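You operate a simulated robot arm through the tools that you are given. There is no shell and no other tool.

You run a simulated robot arm. Do the job below in one go: nothing can be reset, and whatever is moved stays where it is left.

TASK
Switch the sealer on, set the heat printed on its film roll, and seal the pink drink cup.
Fine: in that order; cup in the ring, drawer in, wait for the green lamp, hold the red button down, pull the drawer open and leave the cup in the ring; the sealer stays on; leave the other cups alone. Set down upright: what you pick out.

The check looks at the end state, three seconds after you hand in, the way a careful person would. Anything else that was tipped, shoved, dropped, spilled or broken makes it a failure. Lids that push on must go on centred and level and be pressed home; caps that screw on are set level and turned clockwise until they are tight.

THE ROBOT
A 7-joint arm with a two-finger parallel gripper, fixed in place. Base frame: the origin is at the foot of the arm, x ahead of it, y to its left, z up; the work surface is at about z = 0.88. Lengths are in m, angles in rad, forces in N, time in s.
Its first joint turns from -2.897 to 2.897 rad. Payload 3.43 kg.
Tool frame: the origin (TCP) lies between the finger pads and is the grasp point; the fingertips stand 0.03 m ahead of it; z points along the fingers, y is the line along which they close. Largest opening 0.094 m; finger width 0.028, thickness 0.01; the body of the gripper, 0.05 by 0.096 m, starts 0.055 m behind the TCP.
Orientation is told as [roll, pitch, yaw] about the base's x, y, z axes, in that order, counted from this pose: with the fingers straight down and closing along the base's y, the tool's x points along the base's -x, its y along +y and its z along -z.

THE INTERFACE
- The arm moves only by the tool apply_moves. Its argument "steps" is a list of rows, each a list of 7 numbers: the shift along the tool's x, y, z in m, then the turn, a rotation vector about the tool's x, y, z in rad, then the opening, from 0 (shut) to 1 (fully open). In form: [[tx, ty, tz, ax, ay, az, hand], ...]. A call has 1 to 20 rows; each row is the pose to reach, as a shift and turn from the pose commanded when the call began, along the tool's axes at that moment. Each row takes 0.2 s and may step no farther than 0.05 m and 0.15 rad from the row before; otherwise, or with a gripper value out of range, the whole call is refused. Where a pose cannot be reached the arm comes as near as it can. A force on the tool above 90 N (or 10 N above the force at the start of the call, whichever is more), or a blocked arm, ends the call early, and 0.2 s more pass. Each finger travels about 0.045 m/s and halts on what it meets, pressing with about 33 N; the grip force reading is that of the motor and also rises with nothing between the fingers. The clock runs only during rows and for 0.2 s after the last one: add rows that repeat a pose to give the fingers time. It gives the time, the measured TCP pose, the force on the tool (base axes), the opening and the grip force at its end, in the units of the frame above (readings bear some noise), with the torque about the TCP (base axes, N m) and any sound that the robot's microphone picked up.
- Cameras (640 x 400 px; columns grow to the right, rows downward): "scene" is fixed at [0.4034, -0.6263, 1.6692]; the picture's right is [0.91, -0.42, 0.00], its down [-0.38, -0.83, -0.41] and it looks along [0.17, 0.37, -0.91] (base axes); focal length 223 px, centre (320, 200). "wrist" rides on the gripper at [0.076, 0.014, -0.103] in the tool frame; the picture's right is [-0.18, 0.98, 0.00], its down [-0.75, -0.14, -0.64] and it looks along [-0.63, -0.12, 0.77] (tool axes); focal length 243 px, centre (320, 200).
- snapshot(camera): a new picture of that camera. No time passes.
- slide_trunk(by): slides the trunk up (or, below 0, down) by that many m; the arm rides with it, the base frame stays. It gives what a move gives, with no picture.
- point_at(camera, pixels): for up to 12 pixels [column, row] of the newest picture of that camera ("zoom" is the newest enlarged one), the place [x, y, z] in the base frame of the surface seen there, good to about 0.003 m, but the place of the scene camera against the robot may be out by one fixed shift of up to 0.025 m in any direction. No time passes.
- close_up(camera, box): a new picture of the part [left, top, right, bottom] of that camera's present view, enlarged. No time passes.
- finish_job(): hands the job in; it is judged then, once.

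Open the gripper and draw the arm clear of the work before you hand the job in, unless the task says otherwise.

The tools are called after ">>>" by a JSON object that holds its "method" and its "body". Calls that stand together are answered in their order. apply_moves: Moves the arm, as the interface text tells. Its arguments: {"type":"object","properties":{"steps":{"type":"array"}},"required":["steps"]} The other tools are called the same way: slide_trunk (by) slides the trunk up or down; snapshot (camera) takes a picture; point_at (camera, pixels) gives the place of the surface under pixels of a picture; close_up (camera, box) takes an enlarged picture of a part of a camera's view; finish_job () hands the job in.

At the start:

```text
time: 0.0
tcp_pos: [0.4479, -0.3672, 1.3991]
ee_rot: [0.0, 0.0, 0.0]
force: [-0.1, 1.2, -0.3]
wrist_torque: [-0.01, 0.03, -0.02]
grip_width: 0.0941
grasp_force: 0.1
trunk travel left (down, up): [-0.4, 0.09]
```

scene: 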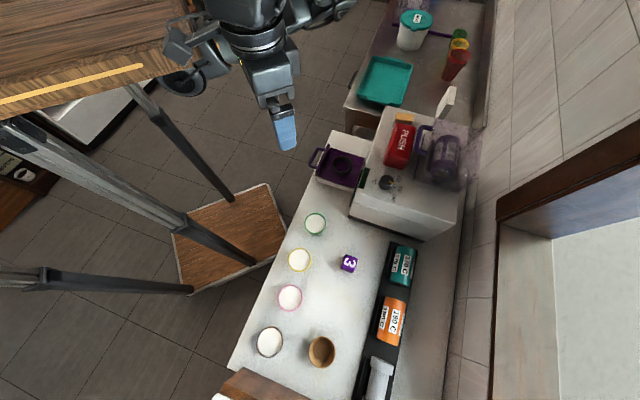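
wrist: 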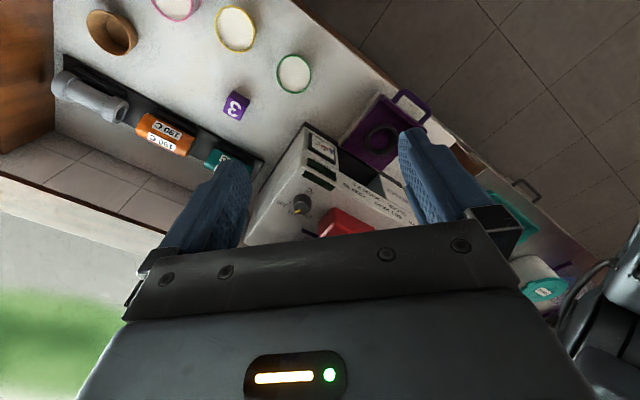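

I start by looking closer at the scene: the sealer near pixel (400,180), the film rolls near (395,300), and the cups near (290,290).

>>> {"method": "close_up", "body": {"camera": "scene", "box": [290, 80, 490, 240]}}

>>> {"method": "close_up", "body": {"camera": "scene", "box": [220, 200, 440, 400]}}

>>> {"method": "close_up", "body": {"camera": "wrist", "box": [220, 80, 460, 250]}}

```text
2.50 times, centred on (390, 160) of scene
```

zoom: 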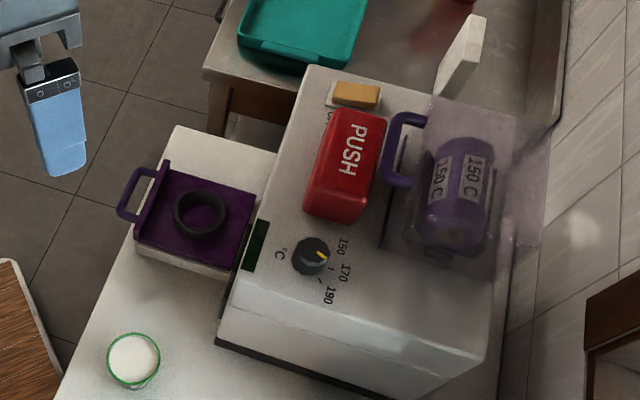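

```text
2.00 times, centred on (330, 300) of scene
```

zoom: 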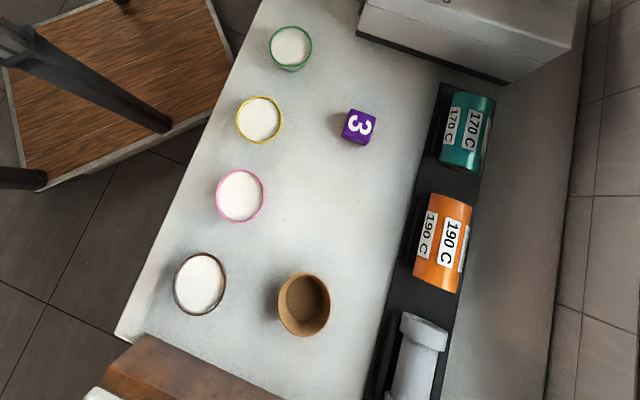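

```text
2.35 times, centred on (340, 165) of wrist
```

zoom: 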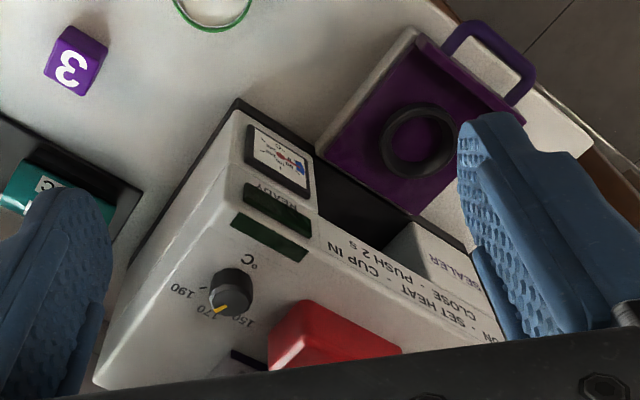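

The film in the sealer reads 150 C (purple roll). I now measure key places: cups, ring, drawer handle, dial, switch, button.

>>> {"method": "point_at", "body": {"camera": "scene", "pixels": [[290, 298], [300, 260], [316, 224], [270, 342], [321, 352], [349, 264], [341, 167], [316, 158], [386, 183], [404, 119], [399, 150], [444, 155]]}}

>>> {"method": "close_up", "body": {"camera": "scene", "box": [360, 100, 440, 210]}}

>>> {"method": "close_up", "body": {"camera": "scene", "box": [300, 120, 380, 200]}}

```text
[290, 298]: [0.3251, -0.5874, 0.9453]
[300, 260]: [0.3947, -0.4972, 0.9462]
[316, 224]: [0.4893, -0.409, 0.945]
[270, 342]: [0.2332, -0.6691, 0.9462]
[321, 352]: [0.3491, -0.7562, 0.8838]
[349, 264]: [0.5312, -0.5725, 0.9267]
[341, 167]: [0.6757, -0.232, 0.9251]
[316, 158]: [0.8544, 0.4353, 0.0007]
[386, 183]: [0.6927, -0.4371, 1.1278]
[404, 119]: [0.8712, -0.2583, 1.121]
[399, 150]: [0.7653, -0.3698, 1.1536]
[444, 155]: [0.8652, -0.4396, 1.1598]
```

```text
3.64 times, centred on (400, 155) of scene
```

zoom: 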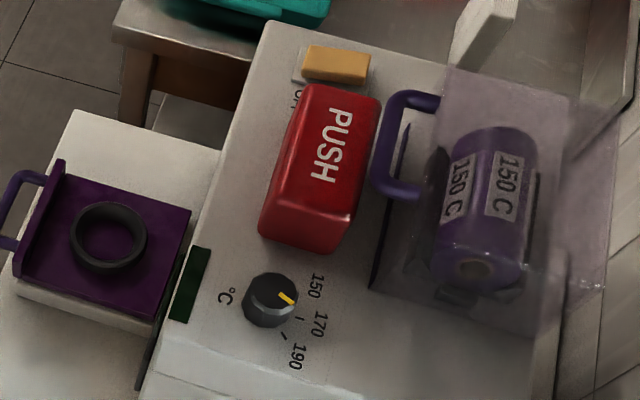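

```text
5.00 times, centred on (340, 160) of scene
```

zoom: 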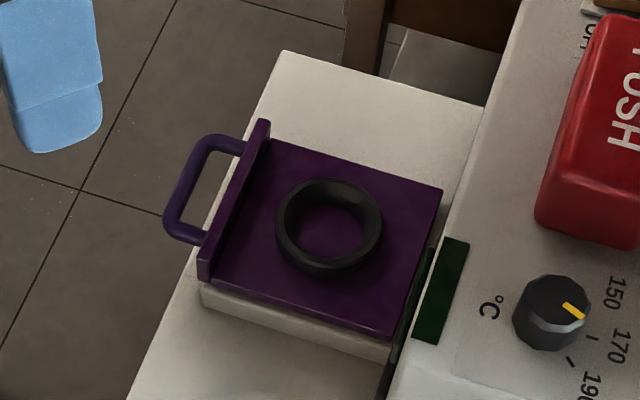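

I compare wrist-camera points with the scene-camera ones to find the fixed shift: same features (cups' drink, ring, knob, cube).

>>> {"method": "point_at", "body": {"camera": "wrist", "pixels": [[175, 4], [236, 30], [294, 73], [233, 104], [381, 140], [416, 103], [302, 203], [340, 222], [320, 155], [302, 170], [165, 140], [110, 45]]}}

>>> {"method": "close_up", "body": {"camera": "wrist", "box": [240, 120, 400, 240]}}

```text
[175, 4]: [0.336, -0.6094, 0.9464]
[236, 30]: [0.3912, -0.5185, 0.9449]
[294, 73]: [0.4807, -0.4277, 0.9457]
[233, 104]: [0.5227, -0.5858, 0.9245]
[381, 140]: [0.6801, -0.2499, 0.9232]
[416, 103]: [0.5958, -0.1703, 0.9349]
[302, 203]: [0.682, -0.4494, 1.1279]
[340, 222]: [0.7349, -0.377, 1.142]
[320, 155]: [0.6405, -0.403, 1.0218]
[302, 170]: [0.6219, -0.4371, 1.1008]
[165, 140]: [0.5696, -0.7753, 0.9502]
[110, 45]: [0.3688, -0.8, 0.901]
```

```text
3.33 times, centred on (320, 180) of wrist
```

zoom: 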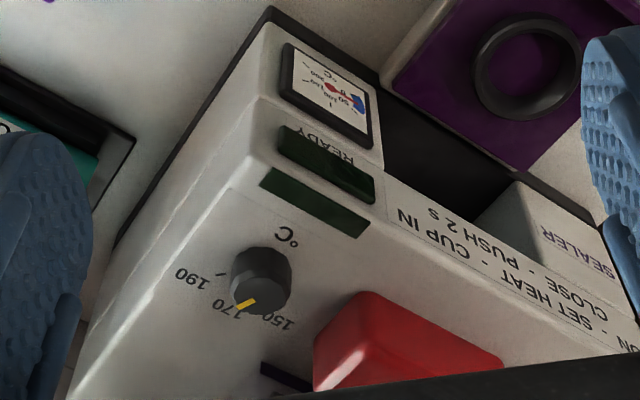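

The panel says ON – SET HEAT – CUP IN – CLOSE – PUSH 2 S, with a dark READY lamp. I measure the sealer's edges with the scene camera to find its orientation.

>>> {"method": "snapshot", "body": {"camera": "scene"}}

>>> {"method": "close_up", "body": {"camera": "scene", "box": [300, 90, 460, 190]}}

```text
taken
```

scene: 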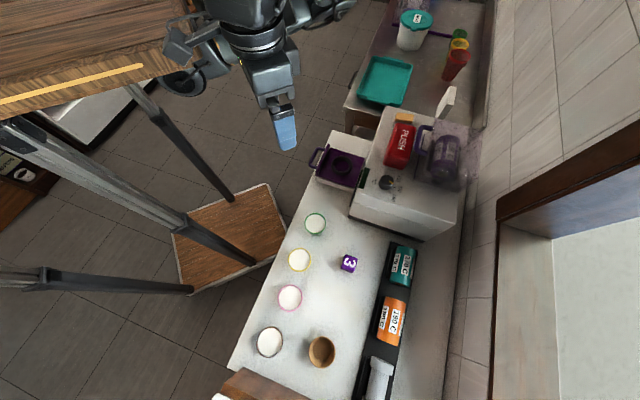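

```text
4.00 times, centred on (380, 140) of scene
```

zoom: 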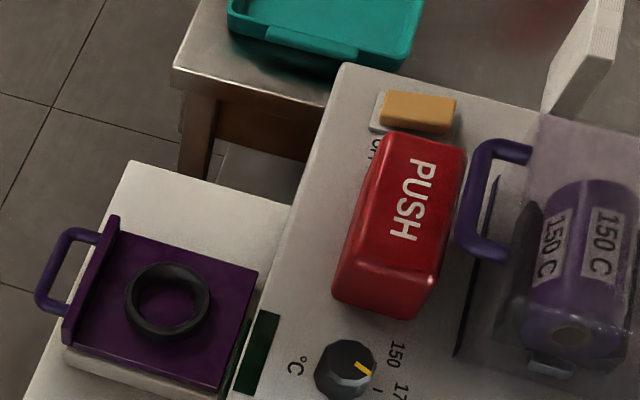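

>>> {"method": "point_at", "body": {"camera": "zoom", "pixels": [[345, 72], [205, 395], [252, 270], [215, 385], [125, 232], [75, 330], [62, 245], [50, 300], [90, 235], [65, 310], [167, 300], [205, 300]]}}

>>> {"method": "point_at", "body": {"camera": "zoom", "pixels": [[400, 110], [445, 115], [380, 95], [380, 125], [440, 165], [395, 290], [350, 360], [380, 250], [470, 230], [345, 380], [362, 368], [330, 345]]}}

```text
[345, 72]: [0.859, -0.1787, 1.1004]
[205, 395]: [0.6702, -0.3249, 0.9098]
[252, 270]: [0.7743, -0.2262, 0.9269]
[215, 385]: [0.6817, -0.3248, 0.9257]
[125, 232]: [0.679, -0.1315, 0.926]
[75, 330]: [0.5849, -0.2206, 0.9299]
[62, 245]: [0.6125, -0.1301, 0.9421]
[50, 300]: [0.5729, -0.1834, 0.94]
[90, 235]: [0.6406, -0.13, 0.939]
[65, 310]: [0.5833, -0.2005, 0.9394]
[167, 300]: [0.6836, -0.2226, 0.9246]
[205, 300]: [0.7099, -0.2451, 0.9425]
```

```text
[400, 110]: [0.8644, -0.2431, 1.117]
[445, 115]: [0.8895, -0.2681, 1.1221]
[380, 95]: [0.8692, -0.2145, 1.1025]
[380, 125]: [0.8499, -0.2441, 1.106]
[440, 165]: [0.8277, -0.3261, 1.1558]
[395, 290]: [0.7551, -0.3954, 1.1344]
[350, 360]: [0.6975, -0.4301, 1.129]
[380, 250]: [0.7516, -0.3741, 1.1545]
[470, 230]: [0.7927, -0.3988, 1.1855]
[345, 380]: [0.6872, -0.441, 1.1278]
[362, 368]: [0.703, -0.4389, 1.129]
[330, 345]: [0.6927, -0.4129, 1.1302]
```

The drawer/sealer is turned about 45° (push-in direction ≈ (0.71,-0.71)). I move the hand to look at the panel from closer, staying well above it.

>>> {"method": "apply_moves", "body": {"steps": [[-0.028, 0.004, 0.022, 0, 0, 0, 1], [-0.056, 0.008, 0.044, 0, 0, 0, 1], [-0.084, 0.012, 0.066, 0, 0, 0, 1], [-0.112, 0.015, 0.088, 0, 0, 0, 1], [-0.14, 0.019, 0.11, 0, 0, 0, 1], [-0.168, 0.023, 0.132, 0, 0, 0, 1], [-0.168, 0.023, 0.132, 0, 0, 0, 1]]}}

>>> {"method": "snapshot", "body": {"camera": "wrist"}}

```text
time: 1.6
tcp_pos: [0.6165, -0.3448, 1.2674]
ee_rot: [0.001, -0.001, 0.0]
force: [-0.7, -0.5, 0.4]
wrist_torque: [0.04, -0.01, -0.01]
grip_width: 0.094
grasp_force: 0.0
trunk travel left (down, up): [-0.4, 0.09]
```

```text
taken
```

wrist: 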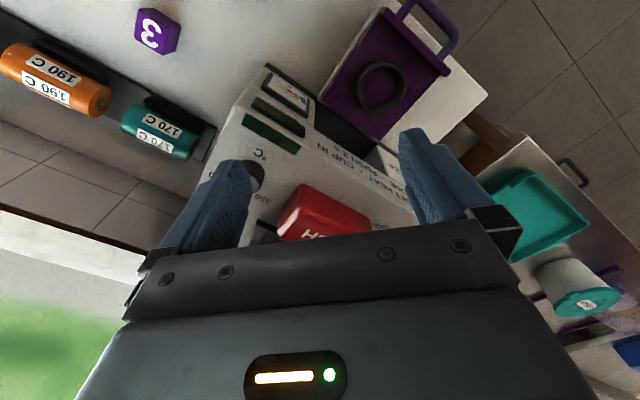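

The panel is visible but the switch is hidden by the hand. I yaw the tool -45° to face the sealer squarely and move over for a better view.

>>> {"method": "apply_moves", "body": {"steps": [[-0.015, 0.006, -0.006, 0, 0, 0.131, 1], [-0.034, 0.012, -0.012, 0, 0, 0.262, 1], [-0.051, 0.018, -0.018, 0, 0, 0.393, 1], [-0.068, 0.024, -0.024, 0, 0, 0.524, 1], [-0.085, 0.03, -0.03, 0, 0, 0.655, 1], [-0.1035, 0.035, -0.033, 0, 0, 0.785, 1], [-0.1035, 0.035, -0.033, 0, 0, 0.785, 1]]}}

>>> {"method": "snapshot", "body": {"camera": "wrist"}}

```text
time: 3.2
tcp_pos: [0.7193, -0.3099, 1.2996]
ee_rot: [0.001, 0.0, -0.787]
force: [0.0, -0.4, 0.0]
wrist_torque: [0.0, 0.0, -0.01]
grip_width: 0.0941
grasp_force: 0.0
trunk travel left (down, up): [-0.4, 0.09]
```

```text
taken
```

wrist: 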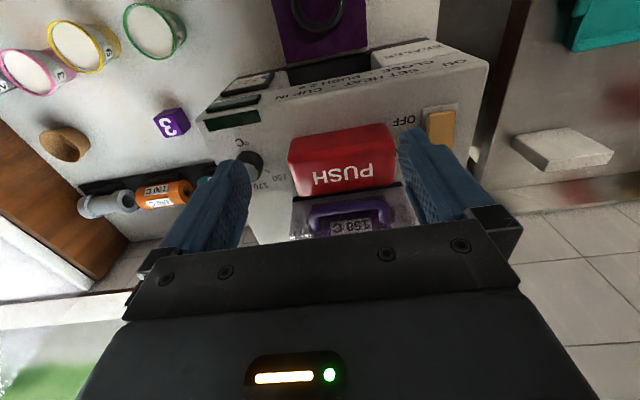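

"OFF" is printed beside the yellow switch at (440,120). I zoom on it and on the dial.

>>> {"method": "close_up", "body": {"camera": "wrist", "box": [360, 80, 500, 170]}}

>>> {"method": "close_up", "body": {"camera": "wrist", "box": [190, 60, 330, 220]}}

>>> {"method": "close_up", "body": {"camera": "wrist", "box": [0, 0, 200, 110]}}

```text
4.44 times, centred on (430, 125) of wrist
```

zoom: 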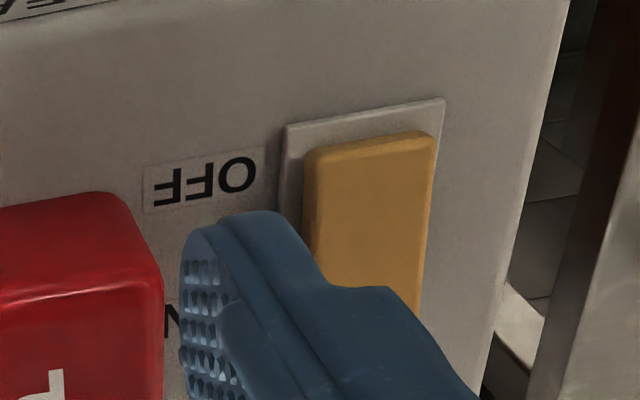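

```text
2.50 times, centred on (260, 140) of wrist
```

zoom: 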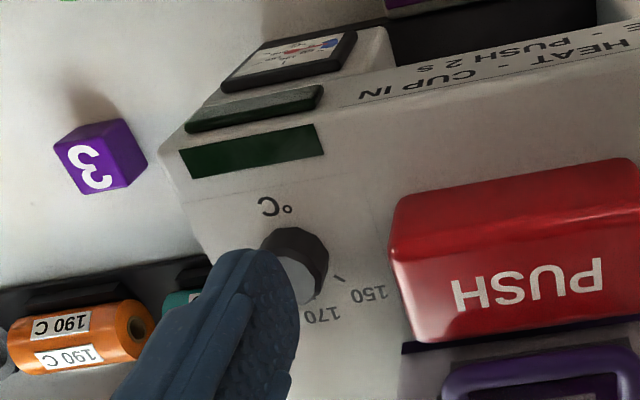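

```text
3.20 times, centred on (100, 55) of wrist
```

zoom: 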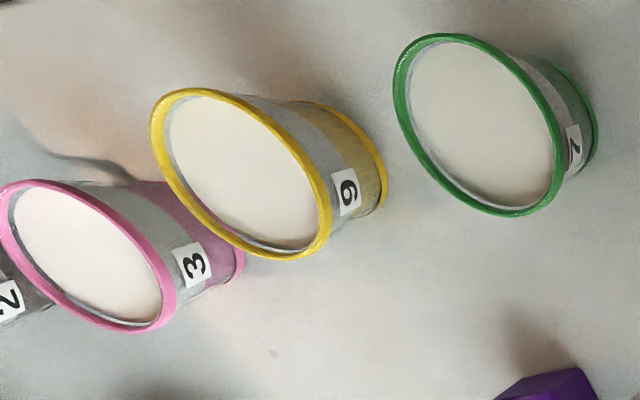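

The rocker's OFF side faces the front; ON is the far side. I shift the hand sideways to see the whole switch between the fingers.

>>> {"method": "apply_moves", "body": {"steps": [[-0.007, 0.039, 0, 0, 0, 0, 1], [-0.014, 0.078, 0, 0, 0, 0, 1], [-0.021, 0.117, 0, 0, 0, 0, 1], [-0.021, 0.117, 0, 0, 0, 0, 1]]}}

>>> {"method": "close_up", "body": {"camera": "wrist", "box": [220, 60, 420, 220]}}

```text
time: 4.2
tcp_pos: [0.8171, -0.2403, 1.2978]
ee_rot: [-0.002, -0.001, -0.785]
force: [-0.3, 0.2, -0.1]
wrist_torque: [-0.02, -0.05, -0.02]
grip_width: 0.0939
grasp_force: 0.0
trunk travel left (down, up): [-0.4, 0.09]
```

```text
2.50 times, centred on (320, 140) of wrist
```

zoom: 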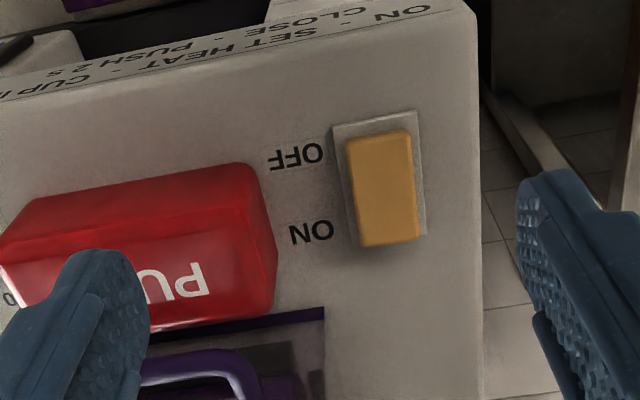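

Now the rocker is clear: OFF end at zoom (380,140), ON end at (390,235). I measure its points.

>>> {"method": "point_at", "body": {"camera": "zoom", "pixels": [[380, 142], [384, 165], [386, 190], [388, 215], [390, 228], [391, 236], [357, 220], [415, 215], [450, 220], [450, 150], [200, 190], [200, 260]]}}

>>> {"method": "snapshot", "body": {"camera": "wrist"}}

```text
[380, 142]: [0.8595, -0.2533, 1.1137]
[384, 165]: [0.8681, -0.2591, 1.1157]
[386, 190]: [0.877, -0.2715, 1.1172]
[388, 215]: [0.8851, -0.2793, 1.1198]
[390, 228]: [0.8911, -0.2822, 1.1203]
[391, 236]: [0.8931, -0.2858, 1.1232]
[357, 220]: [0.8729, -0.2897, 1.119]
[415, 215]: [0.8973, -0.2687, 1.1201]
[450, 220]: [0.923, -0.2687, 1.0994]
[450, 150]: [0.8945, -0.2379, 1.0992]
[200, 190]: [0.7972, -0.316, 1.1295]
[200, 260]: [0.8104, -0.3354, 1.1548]
```

```text
taken
```

wrist: 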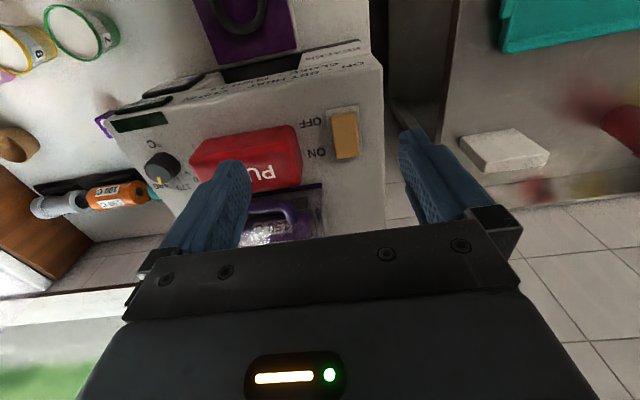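

The rocker's ON end is at about (0.890,-0.284,1.122), panel at z 1.099. I close the fingers and go above the ON end.

>>> {"method": "apply_moves", "body": {"steps": [[-0.028, 0.007, 0, 0, 0, 0, 0], [-0.055, 0.014, 0, 0, 0, 0, 0], [-0.082, 0.021, 0, 0, 0, 0, 0], [-0.082, 0.021, 0.03, 0, 0, 0, 0], [-0.082, 0.021, 0.06, 0, 0, 0, 0], [-0.082, 0.021, 0.09, 0, 0, 0, 0], [-0.082, 0.021, 0.12, 0, 0, 0, 0], [-0.082, 0.021, 0.133, 0, 0, 0, 0], [-0.082, 0.021, 0.133, 0, 0, 0, 0]]}}

>>> {"method": "snapshot", "body": {"camera": "wrist"}}

>>> {"method": "close_up", "body": {"camera": "scene", "box": [340, 70, 480, 170]}}

```text
time: 6.2
tcp_pos: [0.8895, -0.2853, 1.1655]
ee_rot: [0.0, 0.0, -0.785]
force: [0.0, -0.2, 0.0]
wrist_torque: [-0.02, 0.0, 0.01]
grip_width: 0.0
grasp_force: 32.4
trunk travel left (down, up): [-0.4, 0.09]
```

```text
taken
```

wrist: 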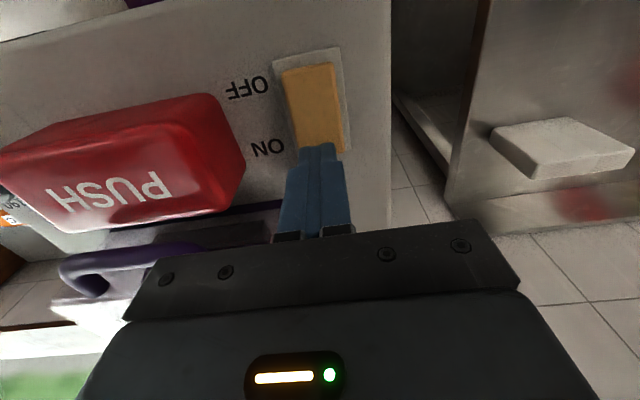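

```text
4.00 times, centred on (410, 120) of scene
```

zoom: 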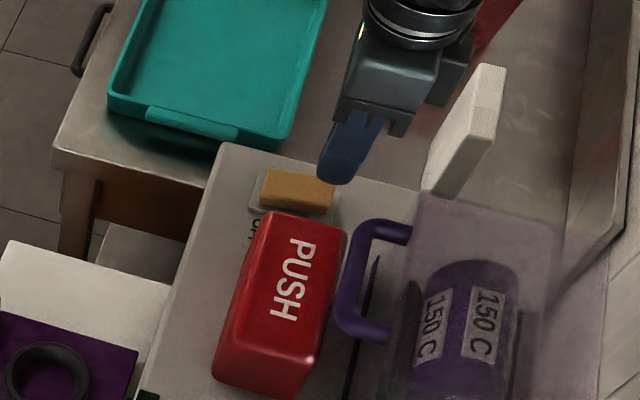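

The closed fingertips are just over the ON end (wrist (320,148)). I press down in small steps until it clicks.

>>> {"method": "apply_moves", "body": {"steps": [[0, 0, 0.006, 0, 0, 0, 0], [0, 0, 0.01, 0, 0, 0, 0], [0, 0, 0.014, 0, 0, 0, 0], [0, 0, 0.017, 0, 0, 0, 0], [0, 0, 0.02, 0, 0, 0, 0], [0, 0, 0.022, 0, 0, 0, 0]]}}

>>> {"method": "close_up", "body": {"camera": "wrist", "box": [220, 20, 420, 170]}}

```text
time: 7.6
tcp_pos: [0.8904, -0.2854, 1.1473]
ee_rot: [0.001, -0.005, -0.786]
force: [6.7, -4.9, 22.9]
wrist_torque: [0.07, 0.03, -0.12]
grip_width: 0.0
grasp_force: 33.3
trunk travel left (down, up): [-0.4, 0.09]
```

```text
2.67 times, centred on (320, 95) of wrist
```

zoom: 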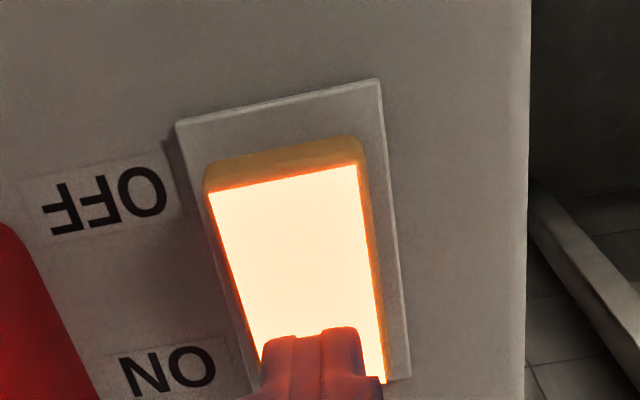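

The rocker has lit up and tilted to ON. I lift off and check it stays on.

>>> {"method": "apply_moves", "body": {"steps": [[0, 0, -0.03, 0, 0, 0, 0], [0, 0, -0.07, 0, 0, 0, 0], [0, 0, -0.11, 0, 0, 0, 0], [0.02, -0.03, -0.15, 0, 0, 0, 0.4], [0.02, -0.03, -0.15, 0, 0, 0, 1]]}}

>>> {"method": "snapshot", "body": {"camera": "wrist"}}

>>> {"method": "close_up", "body": {"camera": "scene", "box": [340, 100, 460, 200]}}

```text
refused: row 4 steps farther than a row can; nothing moved
```

```text
taken
```

wrist: 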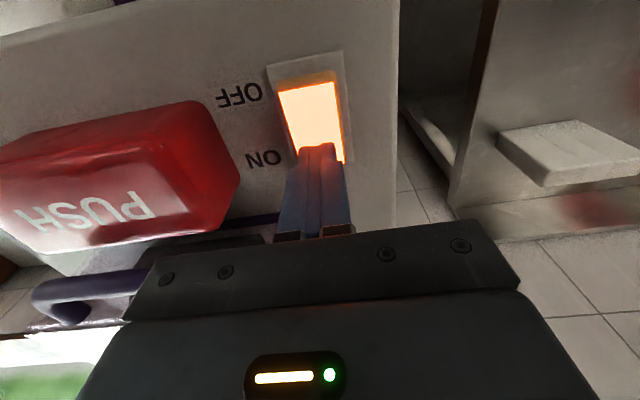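

```text
4.00 times, centred on (400, 150) of scene
```

zoom: 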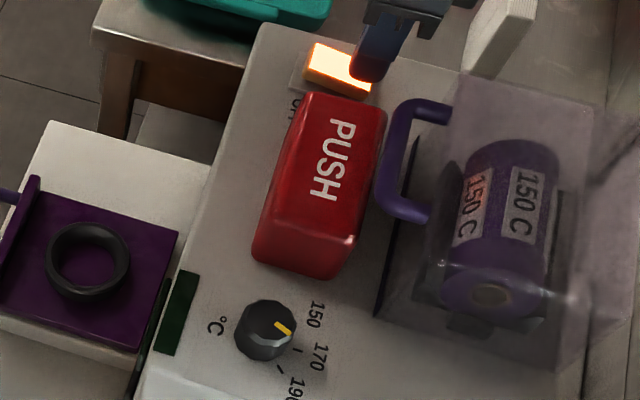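

One row was too long and nothing moved. I redo the lift with shorter steps.

>>> {"method": "apply_moves", "body": {"steps": [[0, 0, -0.03, 0, 0, 0, 0], [0, 0, -0.07, 0, 0, 0, 0], [0, 0, -0.11, 0, 0, 0, 0], [0, 0, -0.15, 0, 0, 0, 0.5], [0, 0, -0.16, 0, 0, 0, 1]]}}

>>> {"method": "close_up", "body": {"camera": "scene", "box": [340, 100, 460, 200]}}

```text
time: 8.8
tcp_pos: [0.8885, -0.2855, 1.3054]
ee_rot: [0.0, 0.001, -0.787]
force: [0.4, 0.8, 0.1]
wrist_torque: [-0.02, 0.04, -0.02]
grip_width: 0.0493
grasp_force: 0.1
trunk travel left (down, up): [-0.4, 0.09]
```

```text
4.00 times, centred on (400, 150) of scene
```

zoom: 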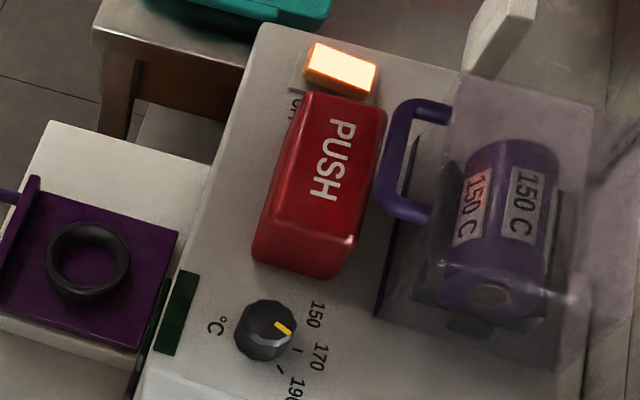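

The switch stays on. Now I move over the dial to read it closely.

>>> {"method": "apply_moves", "body": {"steps": [[0.0135, -0.0387, 0, 0, 0, 0, 1], [0.027, -0.0774, 0, 0, 0, 0, 1], [0.0405, -0.116, 0, 0, 0, 0, 1], [0.054, -0.1547, 0.009, 0, 0, 0, 1], [0.0675, -0.1934, 0.018, 0, 0, 0, 1], [0.081, -0.2321, 0.027, 0, 0, 0, 1], [0.0948, -0.2708, 0.035, 0, 0, 0, 1], [0.0948, -0.2708, 0.035, 0, 0, 0, 1]]}}

>>> {"method": "snapshot", "body": {"camera": "wrist"}}

>>> {"method": "close_up", "body": {"camera": "wrist", "box": [250, 60, 410, 200]}}

```text
time: 10.6
tcp_pos: [0.6306, -0.4076, 1.2688]
ee_rot: [0.0, 0.0, -0.785]
force: [-0.2, -0.1, -0.2]
wrist_torque: [0.0, -0.03, 0.02]
grip_width: 0.094
grasp_force: 0.1
trunk travel left (down, up): [-0.4, 0.09]
```

```text
taken
```

wrist: 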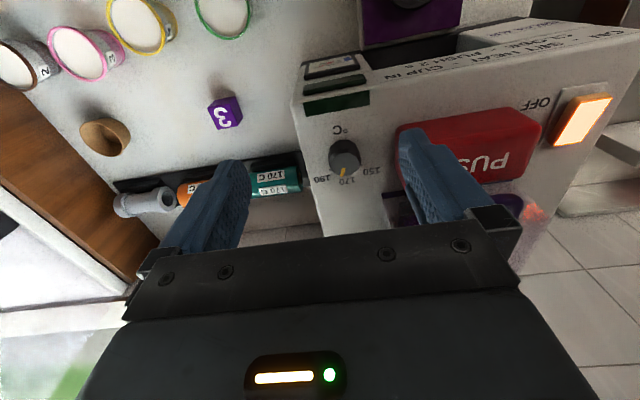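

```text
2.86 times, centred on (330, 130) of wrist
```

zoom: 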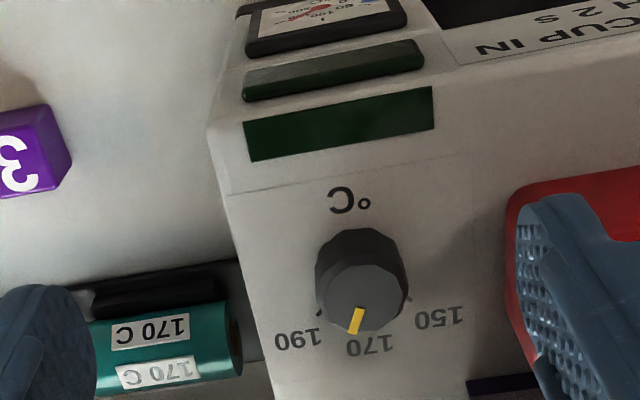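

The pointer looks near 170, slightly towards 190. I zoom more and measure the pointer, labels and knob.

>>> {"method": "close_up", "body": {"camera": "wrist", "box": [305, 115, 385, 200]}}

```text
4.71 times, centred on (345, 158) of wrist
```

zoom: 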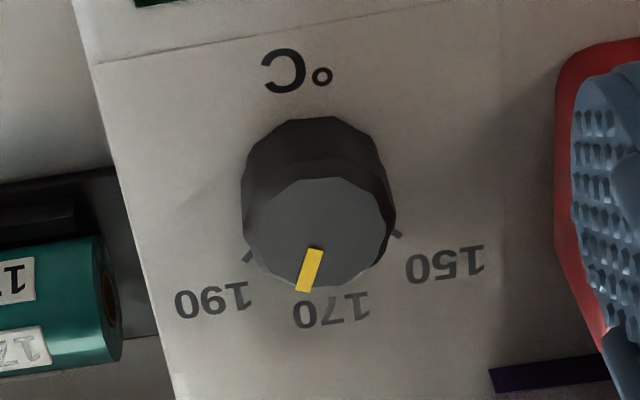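

>>> {"method": "point_at", "body": {"camera": "zoom", "pixels": [[315, 252], [304, 286], [248, 256], [397, 234], [300, 150], [270, 215], [375, 215], [322, 190], [320, 235], [330, 270], [445, 265], [212, 300]]}}

>>> {"method": "point_at", "body": {"camera": "zoom", "pixels": [[332, 310], [298, 75], [245, 200], [393, 205], [318, 120], [310, 295], [252, 238], [388, 228], [282, 187], [358, 183], [267, 258], [360, 270]]}}

```text
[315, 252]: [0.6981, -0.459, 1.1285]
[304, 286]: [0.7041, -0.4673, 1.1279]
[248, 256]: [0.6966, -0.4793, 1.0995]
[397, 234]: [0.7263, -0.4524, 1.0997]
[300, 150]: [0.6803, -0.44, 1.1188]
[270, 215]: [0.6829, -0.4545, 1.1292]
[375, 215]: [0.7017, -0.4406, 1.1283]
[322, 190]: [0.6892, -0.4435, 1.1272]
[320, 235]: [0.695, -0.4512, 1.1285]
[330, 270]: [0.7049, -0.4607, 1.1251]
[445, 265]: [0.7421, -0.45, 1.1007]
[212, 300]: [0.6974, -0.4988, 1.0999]
```

```text
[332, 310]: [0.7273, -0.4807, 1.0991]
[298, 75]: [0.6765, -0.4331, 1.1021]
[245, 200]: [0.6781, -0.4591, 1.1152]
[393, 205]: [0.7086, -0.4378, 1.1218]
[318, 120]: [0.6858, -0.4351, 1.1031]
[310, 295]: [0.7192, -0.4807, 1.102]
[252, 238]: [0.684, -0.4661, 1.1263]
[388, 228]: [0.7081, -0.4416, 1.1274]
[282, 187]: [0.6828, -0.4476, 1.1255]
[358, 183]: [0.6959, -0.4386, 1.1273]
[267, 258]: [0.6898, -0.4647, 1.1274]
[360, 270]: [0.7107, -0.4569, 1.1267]
```

By geometry the marks are about 45° apart (150 near base angle +1°, 170 near -44°, 190 near -89°) and the pointer stands at about -68°, i.e. near 180. I'll grip the knob at yaw ≈ -79° and turn it about +69° counter-clockwise. First go above it with the fingers part closed.

>>> {"method": "apply_moves", "body": {"steps": [[-0.0153, 0.0029, 0.0, 0, 0, 0.119, 0.6], [-0.0306, 0.0058, 0.01, 0, 0, 0.238, 0.6], [-0.046, 0.0087, 0.02, 0, 0, 0.356, 0.6], [-0.0613, 0.0116, 0.035, 0, 0, 0.475, 0.6], [-0.0766, 0.0145, 0.0488, 0, 0, 0.594, 0.6], [-0.0766, 0.0145, 0.0488, 0, 0, 0.594, 0.6]]}}

>>> {"method": "snapshot", "body": {"camera": "wrist"}}

>>> {"method": "close_up", "body": {"camera": "scene", "box": [320, 100, 480, 220]}}

```text
time: 12.0
tcp_pos: [0.6948, -0.4537, 1.2213]
ee_rot: [-0.001, 0.001, -1.38]
force: [-0.1, 0.8, 0.0]
wrist_torque: [0.0, 0.0, 0.0]
grip_width: 0.0565
grasp_force: 0.0
trunk travel left (down, up): [-0.4, 0.09]
```

```text
taken
```

wrist: 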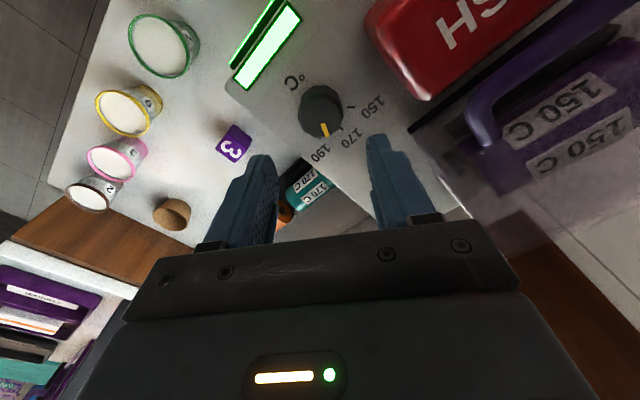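

```text
3.33 times, centred on (400, 160) of scene
```

zoom: 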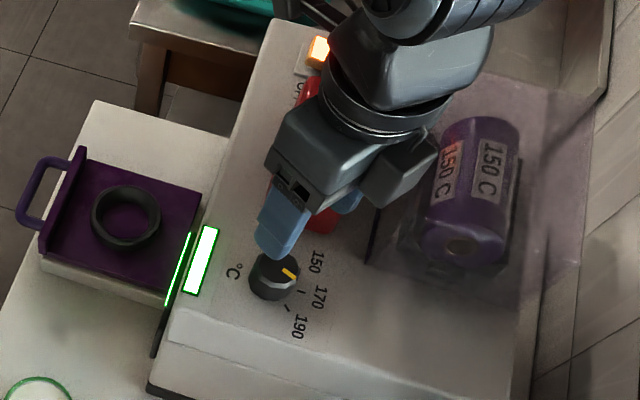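

The green lamp lit up (at the old setting). The knob is at wrist (321,112), with pointer and marks visible; I zoom to measure the pointer and ticks.

>>> {"method": "close_up", "body": {"camera": "wrist", "box": [280, 70, 400, 170]}}

>>> {"method": "close_up", "body": {"camera": "wrist", "box": [220, 0, 320, 80]}}

```text
4.00 times, centred on (340, 120) of wrist
```

zoom: 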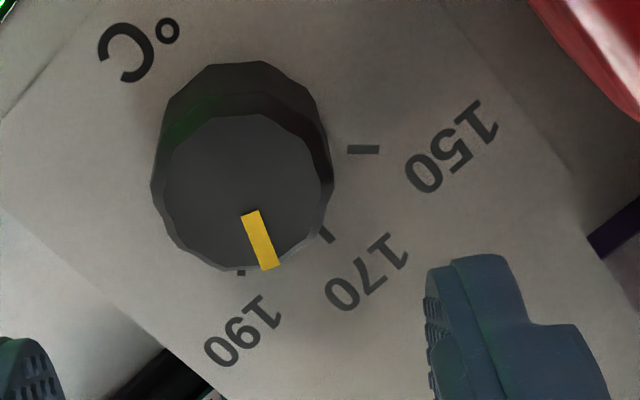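

```text
5.00 times, centred on (270, 40) of wrist
```

zoom: 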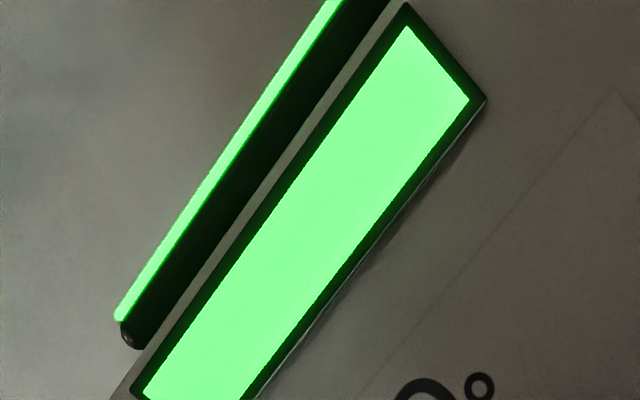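

Pointer measures -68°, the 150 mark about -1°, so +67° is needed. I descend around the knob, tips just above the panel.

>>> {"method": "apply_moves", "body": {"steps": [[0, 0, 0.03, 0, 0, 0, 0.6], [0, 0, 0.06, 0, 0, 0, 0.6], [0, 0, 0.075, 0, 0, 0, 0.6], [0, 0, 0.085, 0, 0, 0, 0.6], [0, 0, 0.085, 0, 0, 0, 0.6]]}}

>>> {"method": "snapshot", "body": {"camera": "wrist"}}

>>> {"method": "close_up", "body": {"camera": "scene", "box": [340, 120, 460, 210]}}

```text
time: 13.2
tcp_pos: [0.6954, -0.4543, 1.1355]
ee_rot: [0.001, 0.001, -1.379]
force: [0.1, -0.5, -1.0]
wrist_torque: [-0.03, 0.02, 0.01]
grip_width: 0.0563
grasp_force: 0.1
trunk travel left (down, up): [-0.4, 0.09]
```

```text
taken
```

wrist: 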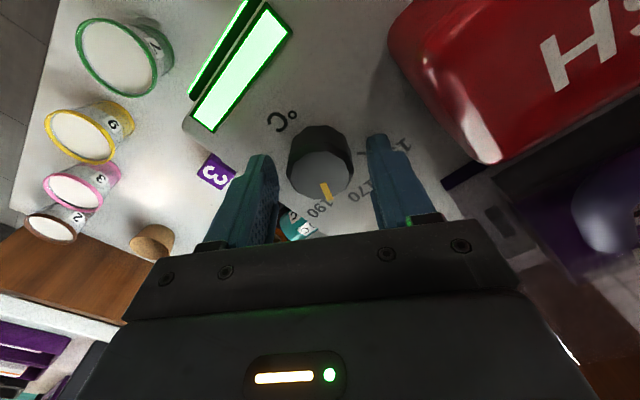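

```text
4.44 times, centred on (400, 165) of scene
```

zoom: 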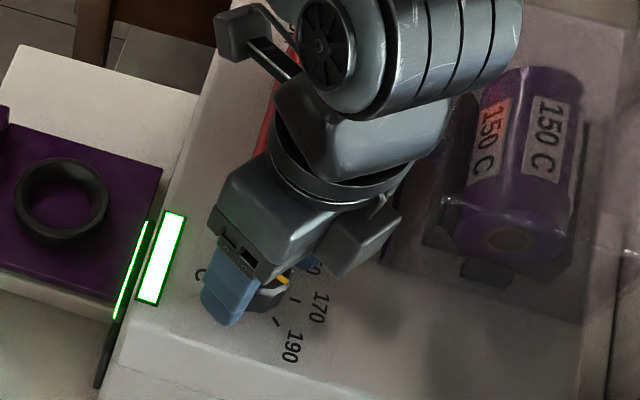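

The fingers stand astride the knob (wrist (320,165)). I close on it, then check.

>>> {"method": "apply_moves", "body": {"steps": [[0, 0, 0, 0, 0, 0, 0.4], [0, 0, 0, 0, 0, 0, 0.25], [0, 0, 0, 0, 0, 0, 0.25], [0, 0, 0, 0, 0, 0, 0.25]]}}

>>> {"method": "close_up", "body": {"camera": "wrist", "box": [240, 90, 420, 240]}}

```text
time: 14.2
tcp_pos: [0.6964, -0.4532, 1.1365]
ee_rot: [0.001, 0.0, -1.379]
force: [1.9, 0.0, -0.3]
wrist_torque: [-0.09, -0.13, 0.02]
grip_width: 0.0369
grasp_force: 44.6
trunk travel left (down, up): [-0.4, 0.09]
```

```text
2.67 times, centred on (330, 165) of wrist
```

zoom: 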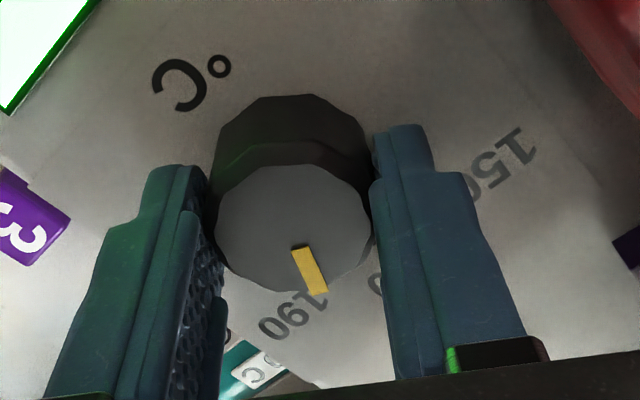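

Gripped at 0.037 m. I turn the knob counter-clockwise (tool z negative) by half first to check that it follows.

>>> {"method": "apply_moves", "body": {"steps": [[0, 0, 0, 0, 0, -0.117, 0.25], [0, 0, 0, 0, 0, -0.234, 0.25], [0, 0, 0, 0, 0, -0.351, 0.25], [0, 0, 0, 0, 0, -0.468, 0.25], [0, 0, 0, 0, 0, -0.585, 0.25], [0, 0, 0, 0, 0, -0.585, 0.25]]}}

>>> {"method": "close_up", "body": {"camera": "wrist", "box": [240, 90, 420, 240]}}

```text
time: 15.6
tcp_pos: [0.6965, -0.4521, 1.1366]
ee_rot: [0.0, 0.0, -0.79]
force: [13.3, 1.5, 4.2]
wrist_torque: [0.41, -0.16, 0.0]
grip_width: 0.0369
grasp_force: 44.4
trunk travel left (down, up): [-0.4, 0.09]
```

```text
2.67 times, centred on (330, 165) of wrist
```

zoom: 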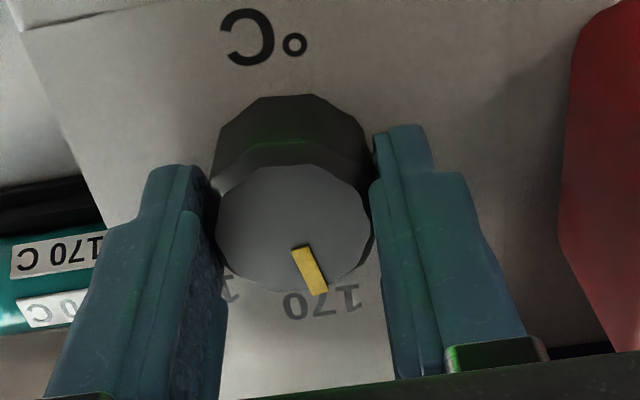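

The knob follows the fingers (pointer fixed relative to them, now near 170→). I turn the rest.

>>> {"method": "apply_moves", "body": {"steps": [[0, 0, 0, 0, 0, -0.117, 0.25], [0, 0, 0, 0, 0, -0.234, 0.25], [0, 0, 0, 0, 0, -0.351, 0.25], [0, 0, 0, 0, 0, -0.468, 0.25], [0, 0, 0, 0, 0, -0.585, 0.25], [0, 0, 0, 0, 0, -0.585, 0.25]]}}

>>> {"method": "close_up", "body": {"camera": "wrist", "box": [240, 90, 420, 240]}}

>>> {"method": "close_up", "body": {"camera": "scene", "box": [340, 120, 460, 210]}}

```text
time: 17.0
tcp_pos: [0.6956, -0.452, 1.1368]
ee_rot: [0.0, 0.002, -0.208]
force: [16.0, 8.8, 9.3]
wrist_torque: [0.29, -0.57, -0.05]
grip_width: 0.0368
grasp_force: 45.7
trunk travel left (down, up): [-0.4, 0.09]
```

```text
2.67 times, centred on (330, 165) of wrist
```

zoom: 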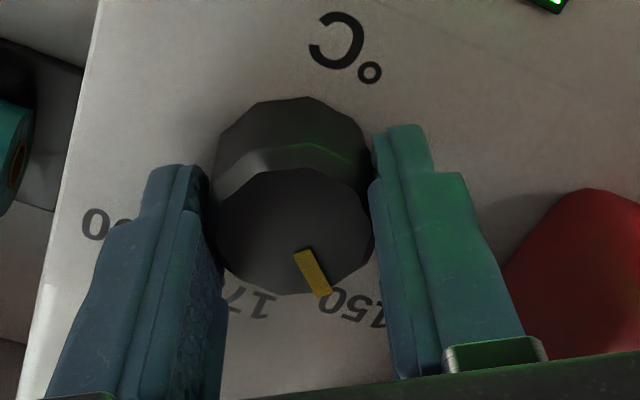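

```text
4.44 times, centred on (400, 165) of scene
```

zoom: 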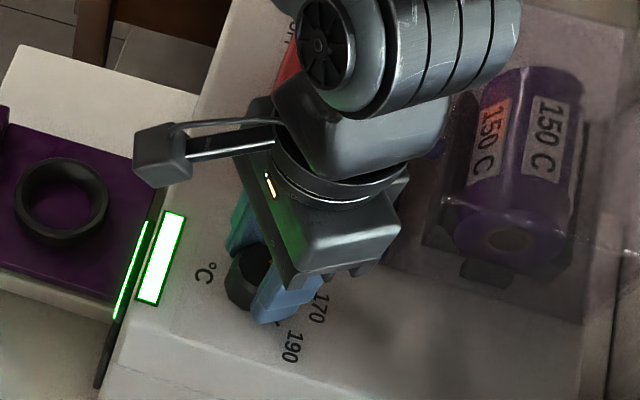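

The pointer now points toward 150. I open the fingers, rise, and measure the pointer angle.

>>> {"method": "apply_moves", "body": {"steps": [[0, 0, 0, 0, 0, 0, 0.6], [0, 0, 0, 0, 0, 0, 0.6], [0, 0, -0.02, 0, 0, 0, 0.6], [0, 0, -0.05, 0, 0, 0, 0.6], [0, 0, -0.085, 0, 0, 0, 0.6], [0, 0, -0.085, 0, 0, 0, 0.6]]}}

>>> {"method": "close_up", "body": {"camera": "wrist", "box": [270, 70, 390, 170]}}

>>> {"method": "snapshot", "body": {"camera": "wrist"}}

```text
time: 18.4
tcp_pos: [0.6942, -0.4536, 1.2216]
ee_rot: [0.001, 0.001, -0.21]
force: [0.5, 0.1, 0.8]
wrist_torque: [0.02, -0.04, 0.03]
grip_width: 0.0567
grasp_force: 0.0
trunk travel left (down, up): [-0.4, 0.09]
```

```text
4.00 times, centred on (330, 120) of wrist
```

zoom: 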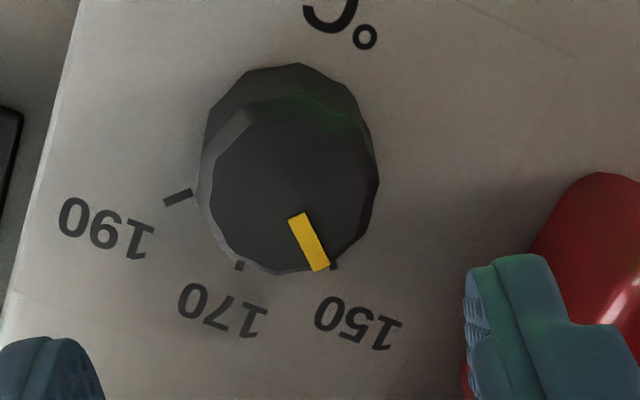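

```text
taken
```

wrist: 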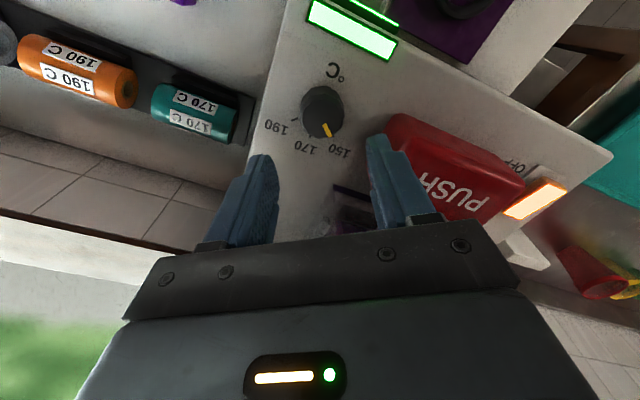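

The pointer is very near 150 (tick at zoom (335,267)). For a truer check I line the camera up with the 150 direction (yaw 0, camera in the knob's plane).

>>> {"method": "apply_moves", "body": {"steps": [[-0.0015, -0.0065, 0, 0, 0, -0.105, 0.6], [-0.003, -0.0129, 0, 0, 0, -0.21, 0.6], [-0.003, -0.0129, 0, 0, 0, -0.21, 0.6]]}}

>>> {"method": "close_up", "body": {"camera": "wrist", "box": [280, 80, 380, 160]}}

```text
time: 19.2
tcp_pos: [0.6953, -0.4662, 1.2199]
ee_rot: [0.0, 0.001, 0.002]
force: [0.1, -0.3, -0.6]
wrist_torque: [-0.03, 0.02, -0.04]
grip_width: 0.0566
grasp_force: 0.0
trunk travel left (down, up): [-0.4, 0.09]
```

```text
5.00 times, centred on (330, 120) of wrist
```

zoom: 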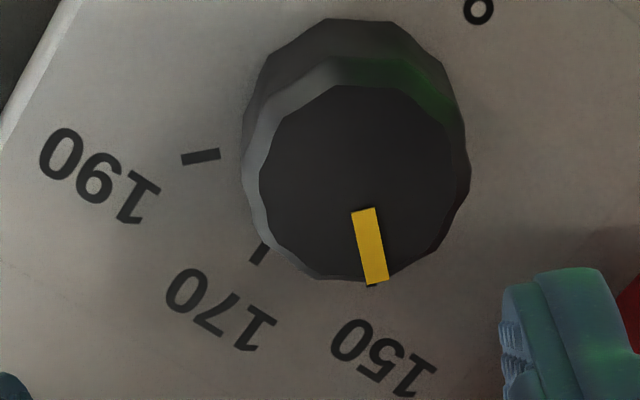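

The pointer stands about 3–4° past the 150 tick (counter-clockwise). I re-grip and nudge it back clockwise by about 0.06 rad.

>>> {"method": "apply_moves", "body": {"steps": [[0, 0.007, 0, 0, 0, 0.105, 0.6], [0, 0.014, 0.0, 0, 0, 0.21, 0.6], [0, 0.014, 0.03, 0, 0, 0.21, 0.6], [0, 0.014, 0.06, 0, 0, 0.21, 0.6], [0, 0.014, 0.083, 0, 0, 0.21, 0.6], [0, 0.014, 0.083, 0, 0, 0.21, 0.6], [0, 0.014, 0.083, 0, 0, 0.21, 0.25], [0, 0.014, 0.083, 0, 0, 0.21, 0.25], [0, 0.014, 0.083, 0, 0, 0.21, 0.25]]}}

>>> {"method": "close_up", "body": {"camera": "wrist", "box": [240, 90, 420, 240]}}

```text
time: 21.2
tcp_pos: [0.6943, -0.4525, 1.138]
ee_rot: [0.0, -0.001, -0.21]
force: [-0.2, 2.2, -2.5]
wrist_torque: [0.04, -0.25, 0.01]
grip_width: 0.0365
grasp_force: 45.1
trunk travel left (down, up): [-0.4, 0.09]
```

```text
2.67 times, centred on (330, 165) of wrist
```

zoom: 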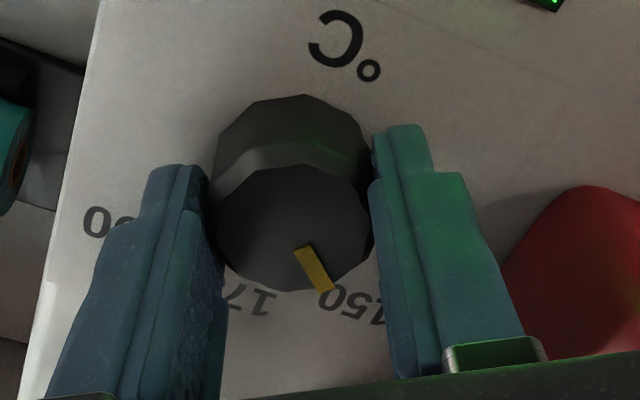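

Gripped again. I turn clockwise 0.08 rad, release and rise.

>>> {"method": "apply_moves", "body": {"steps": [[0, 0, 0, 0, 0, 0.04, 0.25], [0, 0, 0, 0, 0, 0.08, 0.25], [0, 0, 0, 0, 0, 0.08, 0.25], [0, 0, 0, 0, 0, 0.08, 0.6], [0, 0, 0, 0, 0, 0.08, 0.6], [0, 0, -0.03, 0, 0, 0.08, 0.6], [0, 0, -0.06, 0, 0, 0.08, 0.6], [0.003, -0.007, -0.083, 0, 0, -0.05, 0.6], [0.003, -0.014, -0.083, 0, 0, -0.19, 0.6], [0.003, -0.014, -0.083, 0, 0, -0.21, 0.6], [0.003, -0.014, -0.083, 0, 0, -0.21, 0.6]]}}

>>> {"method": "close_up", "body": {"camera": "wrist", "box": [280, 80, 380, 160]}}

```text
time: 23.6
tcp_pos: [0.6899, -0.4659, 1.2204]
ee_rot: [-0.001, 0.0, -0.001]
force: [-0.2, 0.2, -0.4]
wrist_torque: [-0.02, 0.03, -0.01]
grip_width: 0.0565
grasp_force: 0.0
trunk travel left (down, up): [-0.4, 0.09]
```

```text
5.00 times, centred on (330, 120) of wrist
```

zoom: 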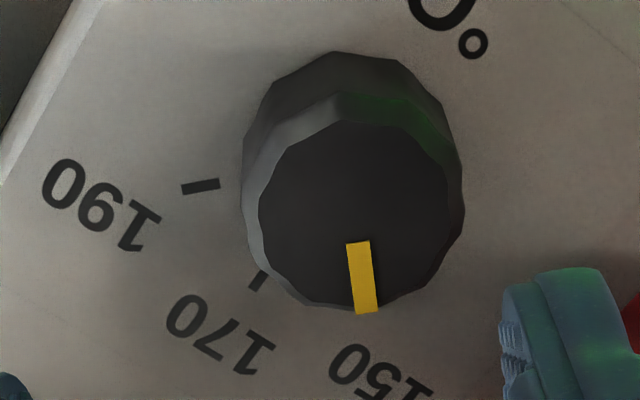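

The pointer now reads 150 to within about a degree (collinear with the tick direction). Next I rise and travel to look at the cups, turning the tool to yaw ≈ -125° so the fingers will close across the row of cups.

>>> {"method": "apply_moves", "body": {"steps": [[0, 0, -0.04, 0, 0, 0.1, 0.6], [0, 0, -0.08, 0, 0, 0.236, 0.6], [0.0257, -0.0099, -0.08, 0, 0, 0.375, 1], [0.0514, -0.0199, -0.08, 0, 0, 0.514, 1], [0.0771, -0.0298, -0.08, 0, 0, 0.653, 1], [0.1029, -0.0397, -0.08, 0, 0, 0.792, 1], [0.1286, -0.0496, -0.08, 0, 0, 0.931, 1], [0.1543, -0.0596, -0.08, 0, 0, 1.07, 1], [0.18, -0.0695, -0.08, 0, 0, 1.209, 1], [0.2057, -0.0794, -0.08, 0, 0, 1.348, 1], [0.2314, -0.0894, -0.08, 0, 0, 1.487, 1], [0.2571, -0.0993, -0.08, 0, 0, 1.626, 1], [0.2829, -0.1092, -0.08, 0, 0, 1.765, 1], [0.3086, -0.1191, -0.08, 0, 0, 1.904, 1], [0.3343, -0.1291, -0.08, 0, 0, 2.043, 1], [0.36, -0.139, -0.08, 0, 0, 2.18, 1], [0.36, -0.139, -0.08, 0, 0, 2.18, 1]]}}

>>> {"method": "snapshot", "body": {"camera": "wrist"}}

>>> {"method": "snapshot", "body": {"camera": "scene"}}

```text
time: 27.2
tcp_pos: [0.3306, -0.6042, 1.2997]
ee_rot: [-0.001, -0.001, -2.177]
force: [0.5, -0.4, -0.9]
wrist_torque: [0.03, 0.01, -0.02]
grip_width: 0.0937
grasp_force: 0.0
trunk travel left (down, up): [-0.4, 0.09]
```

```text
taken
```

wrist: 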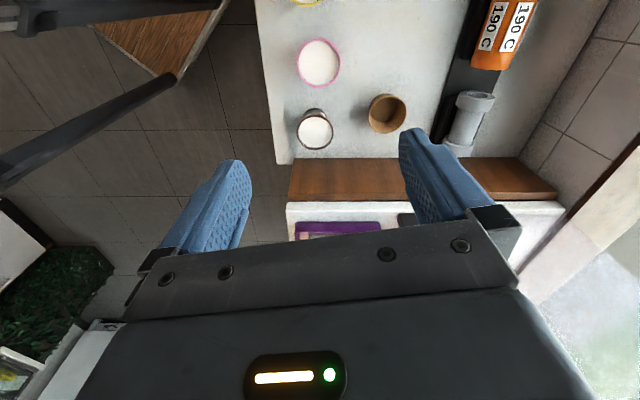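

```text
taken
```

scene: 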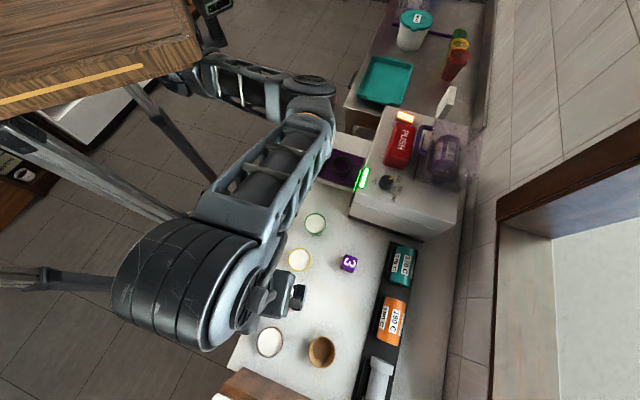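

The pink cup is seen at wrist (318,63). I zoom and measure its rim points.

>>> {"method": "close_up", "body": {"camera": "wrist", "box": [260, 0, 420, 160]}}

>>> {"method": "point_at", "body": {"camera": "wrist", "pixels": [[318, 63], [297, 62], [340, 62], [318, 40], [319, 87], [314, 131], [387, 111], [300, 1], [285, 90], [318, 60], [330, 70], [306, 55]]}}

```text
2.50 times, centred on (340, 80) of wrist
```

zoom: 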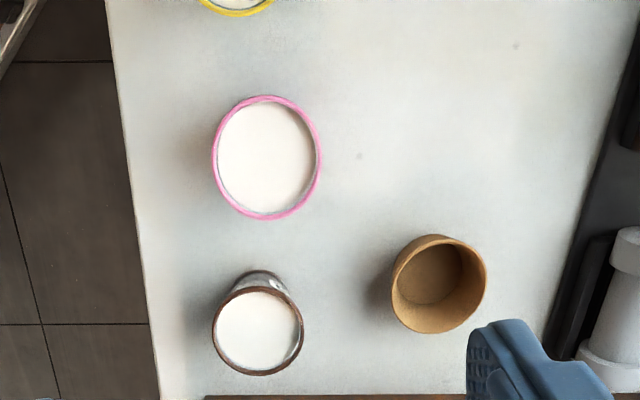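

```text
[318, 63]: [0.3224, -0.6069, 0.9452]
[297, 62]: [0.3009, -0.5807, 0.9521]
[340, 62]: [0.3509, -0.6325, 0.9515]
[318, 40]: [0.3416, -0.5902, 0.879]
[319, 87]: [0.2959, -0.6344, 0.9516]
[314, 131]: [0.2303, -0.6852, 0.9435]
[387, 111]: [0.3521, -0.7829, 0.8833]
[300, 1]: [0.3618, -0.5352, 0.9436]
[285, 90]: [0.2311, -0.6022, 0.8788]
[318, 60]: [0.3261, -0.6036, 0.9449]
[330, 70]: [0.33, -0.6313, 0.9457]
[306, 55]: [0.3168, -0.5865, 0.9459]
```

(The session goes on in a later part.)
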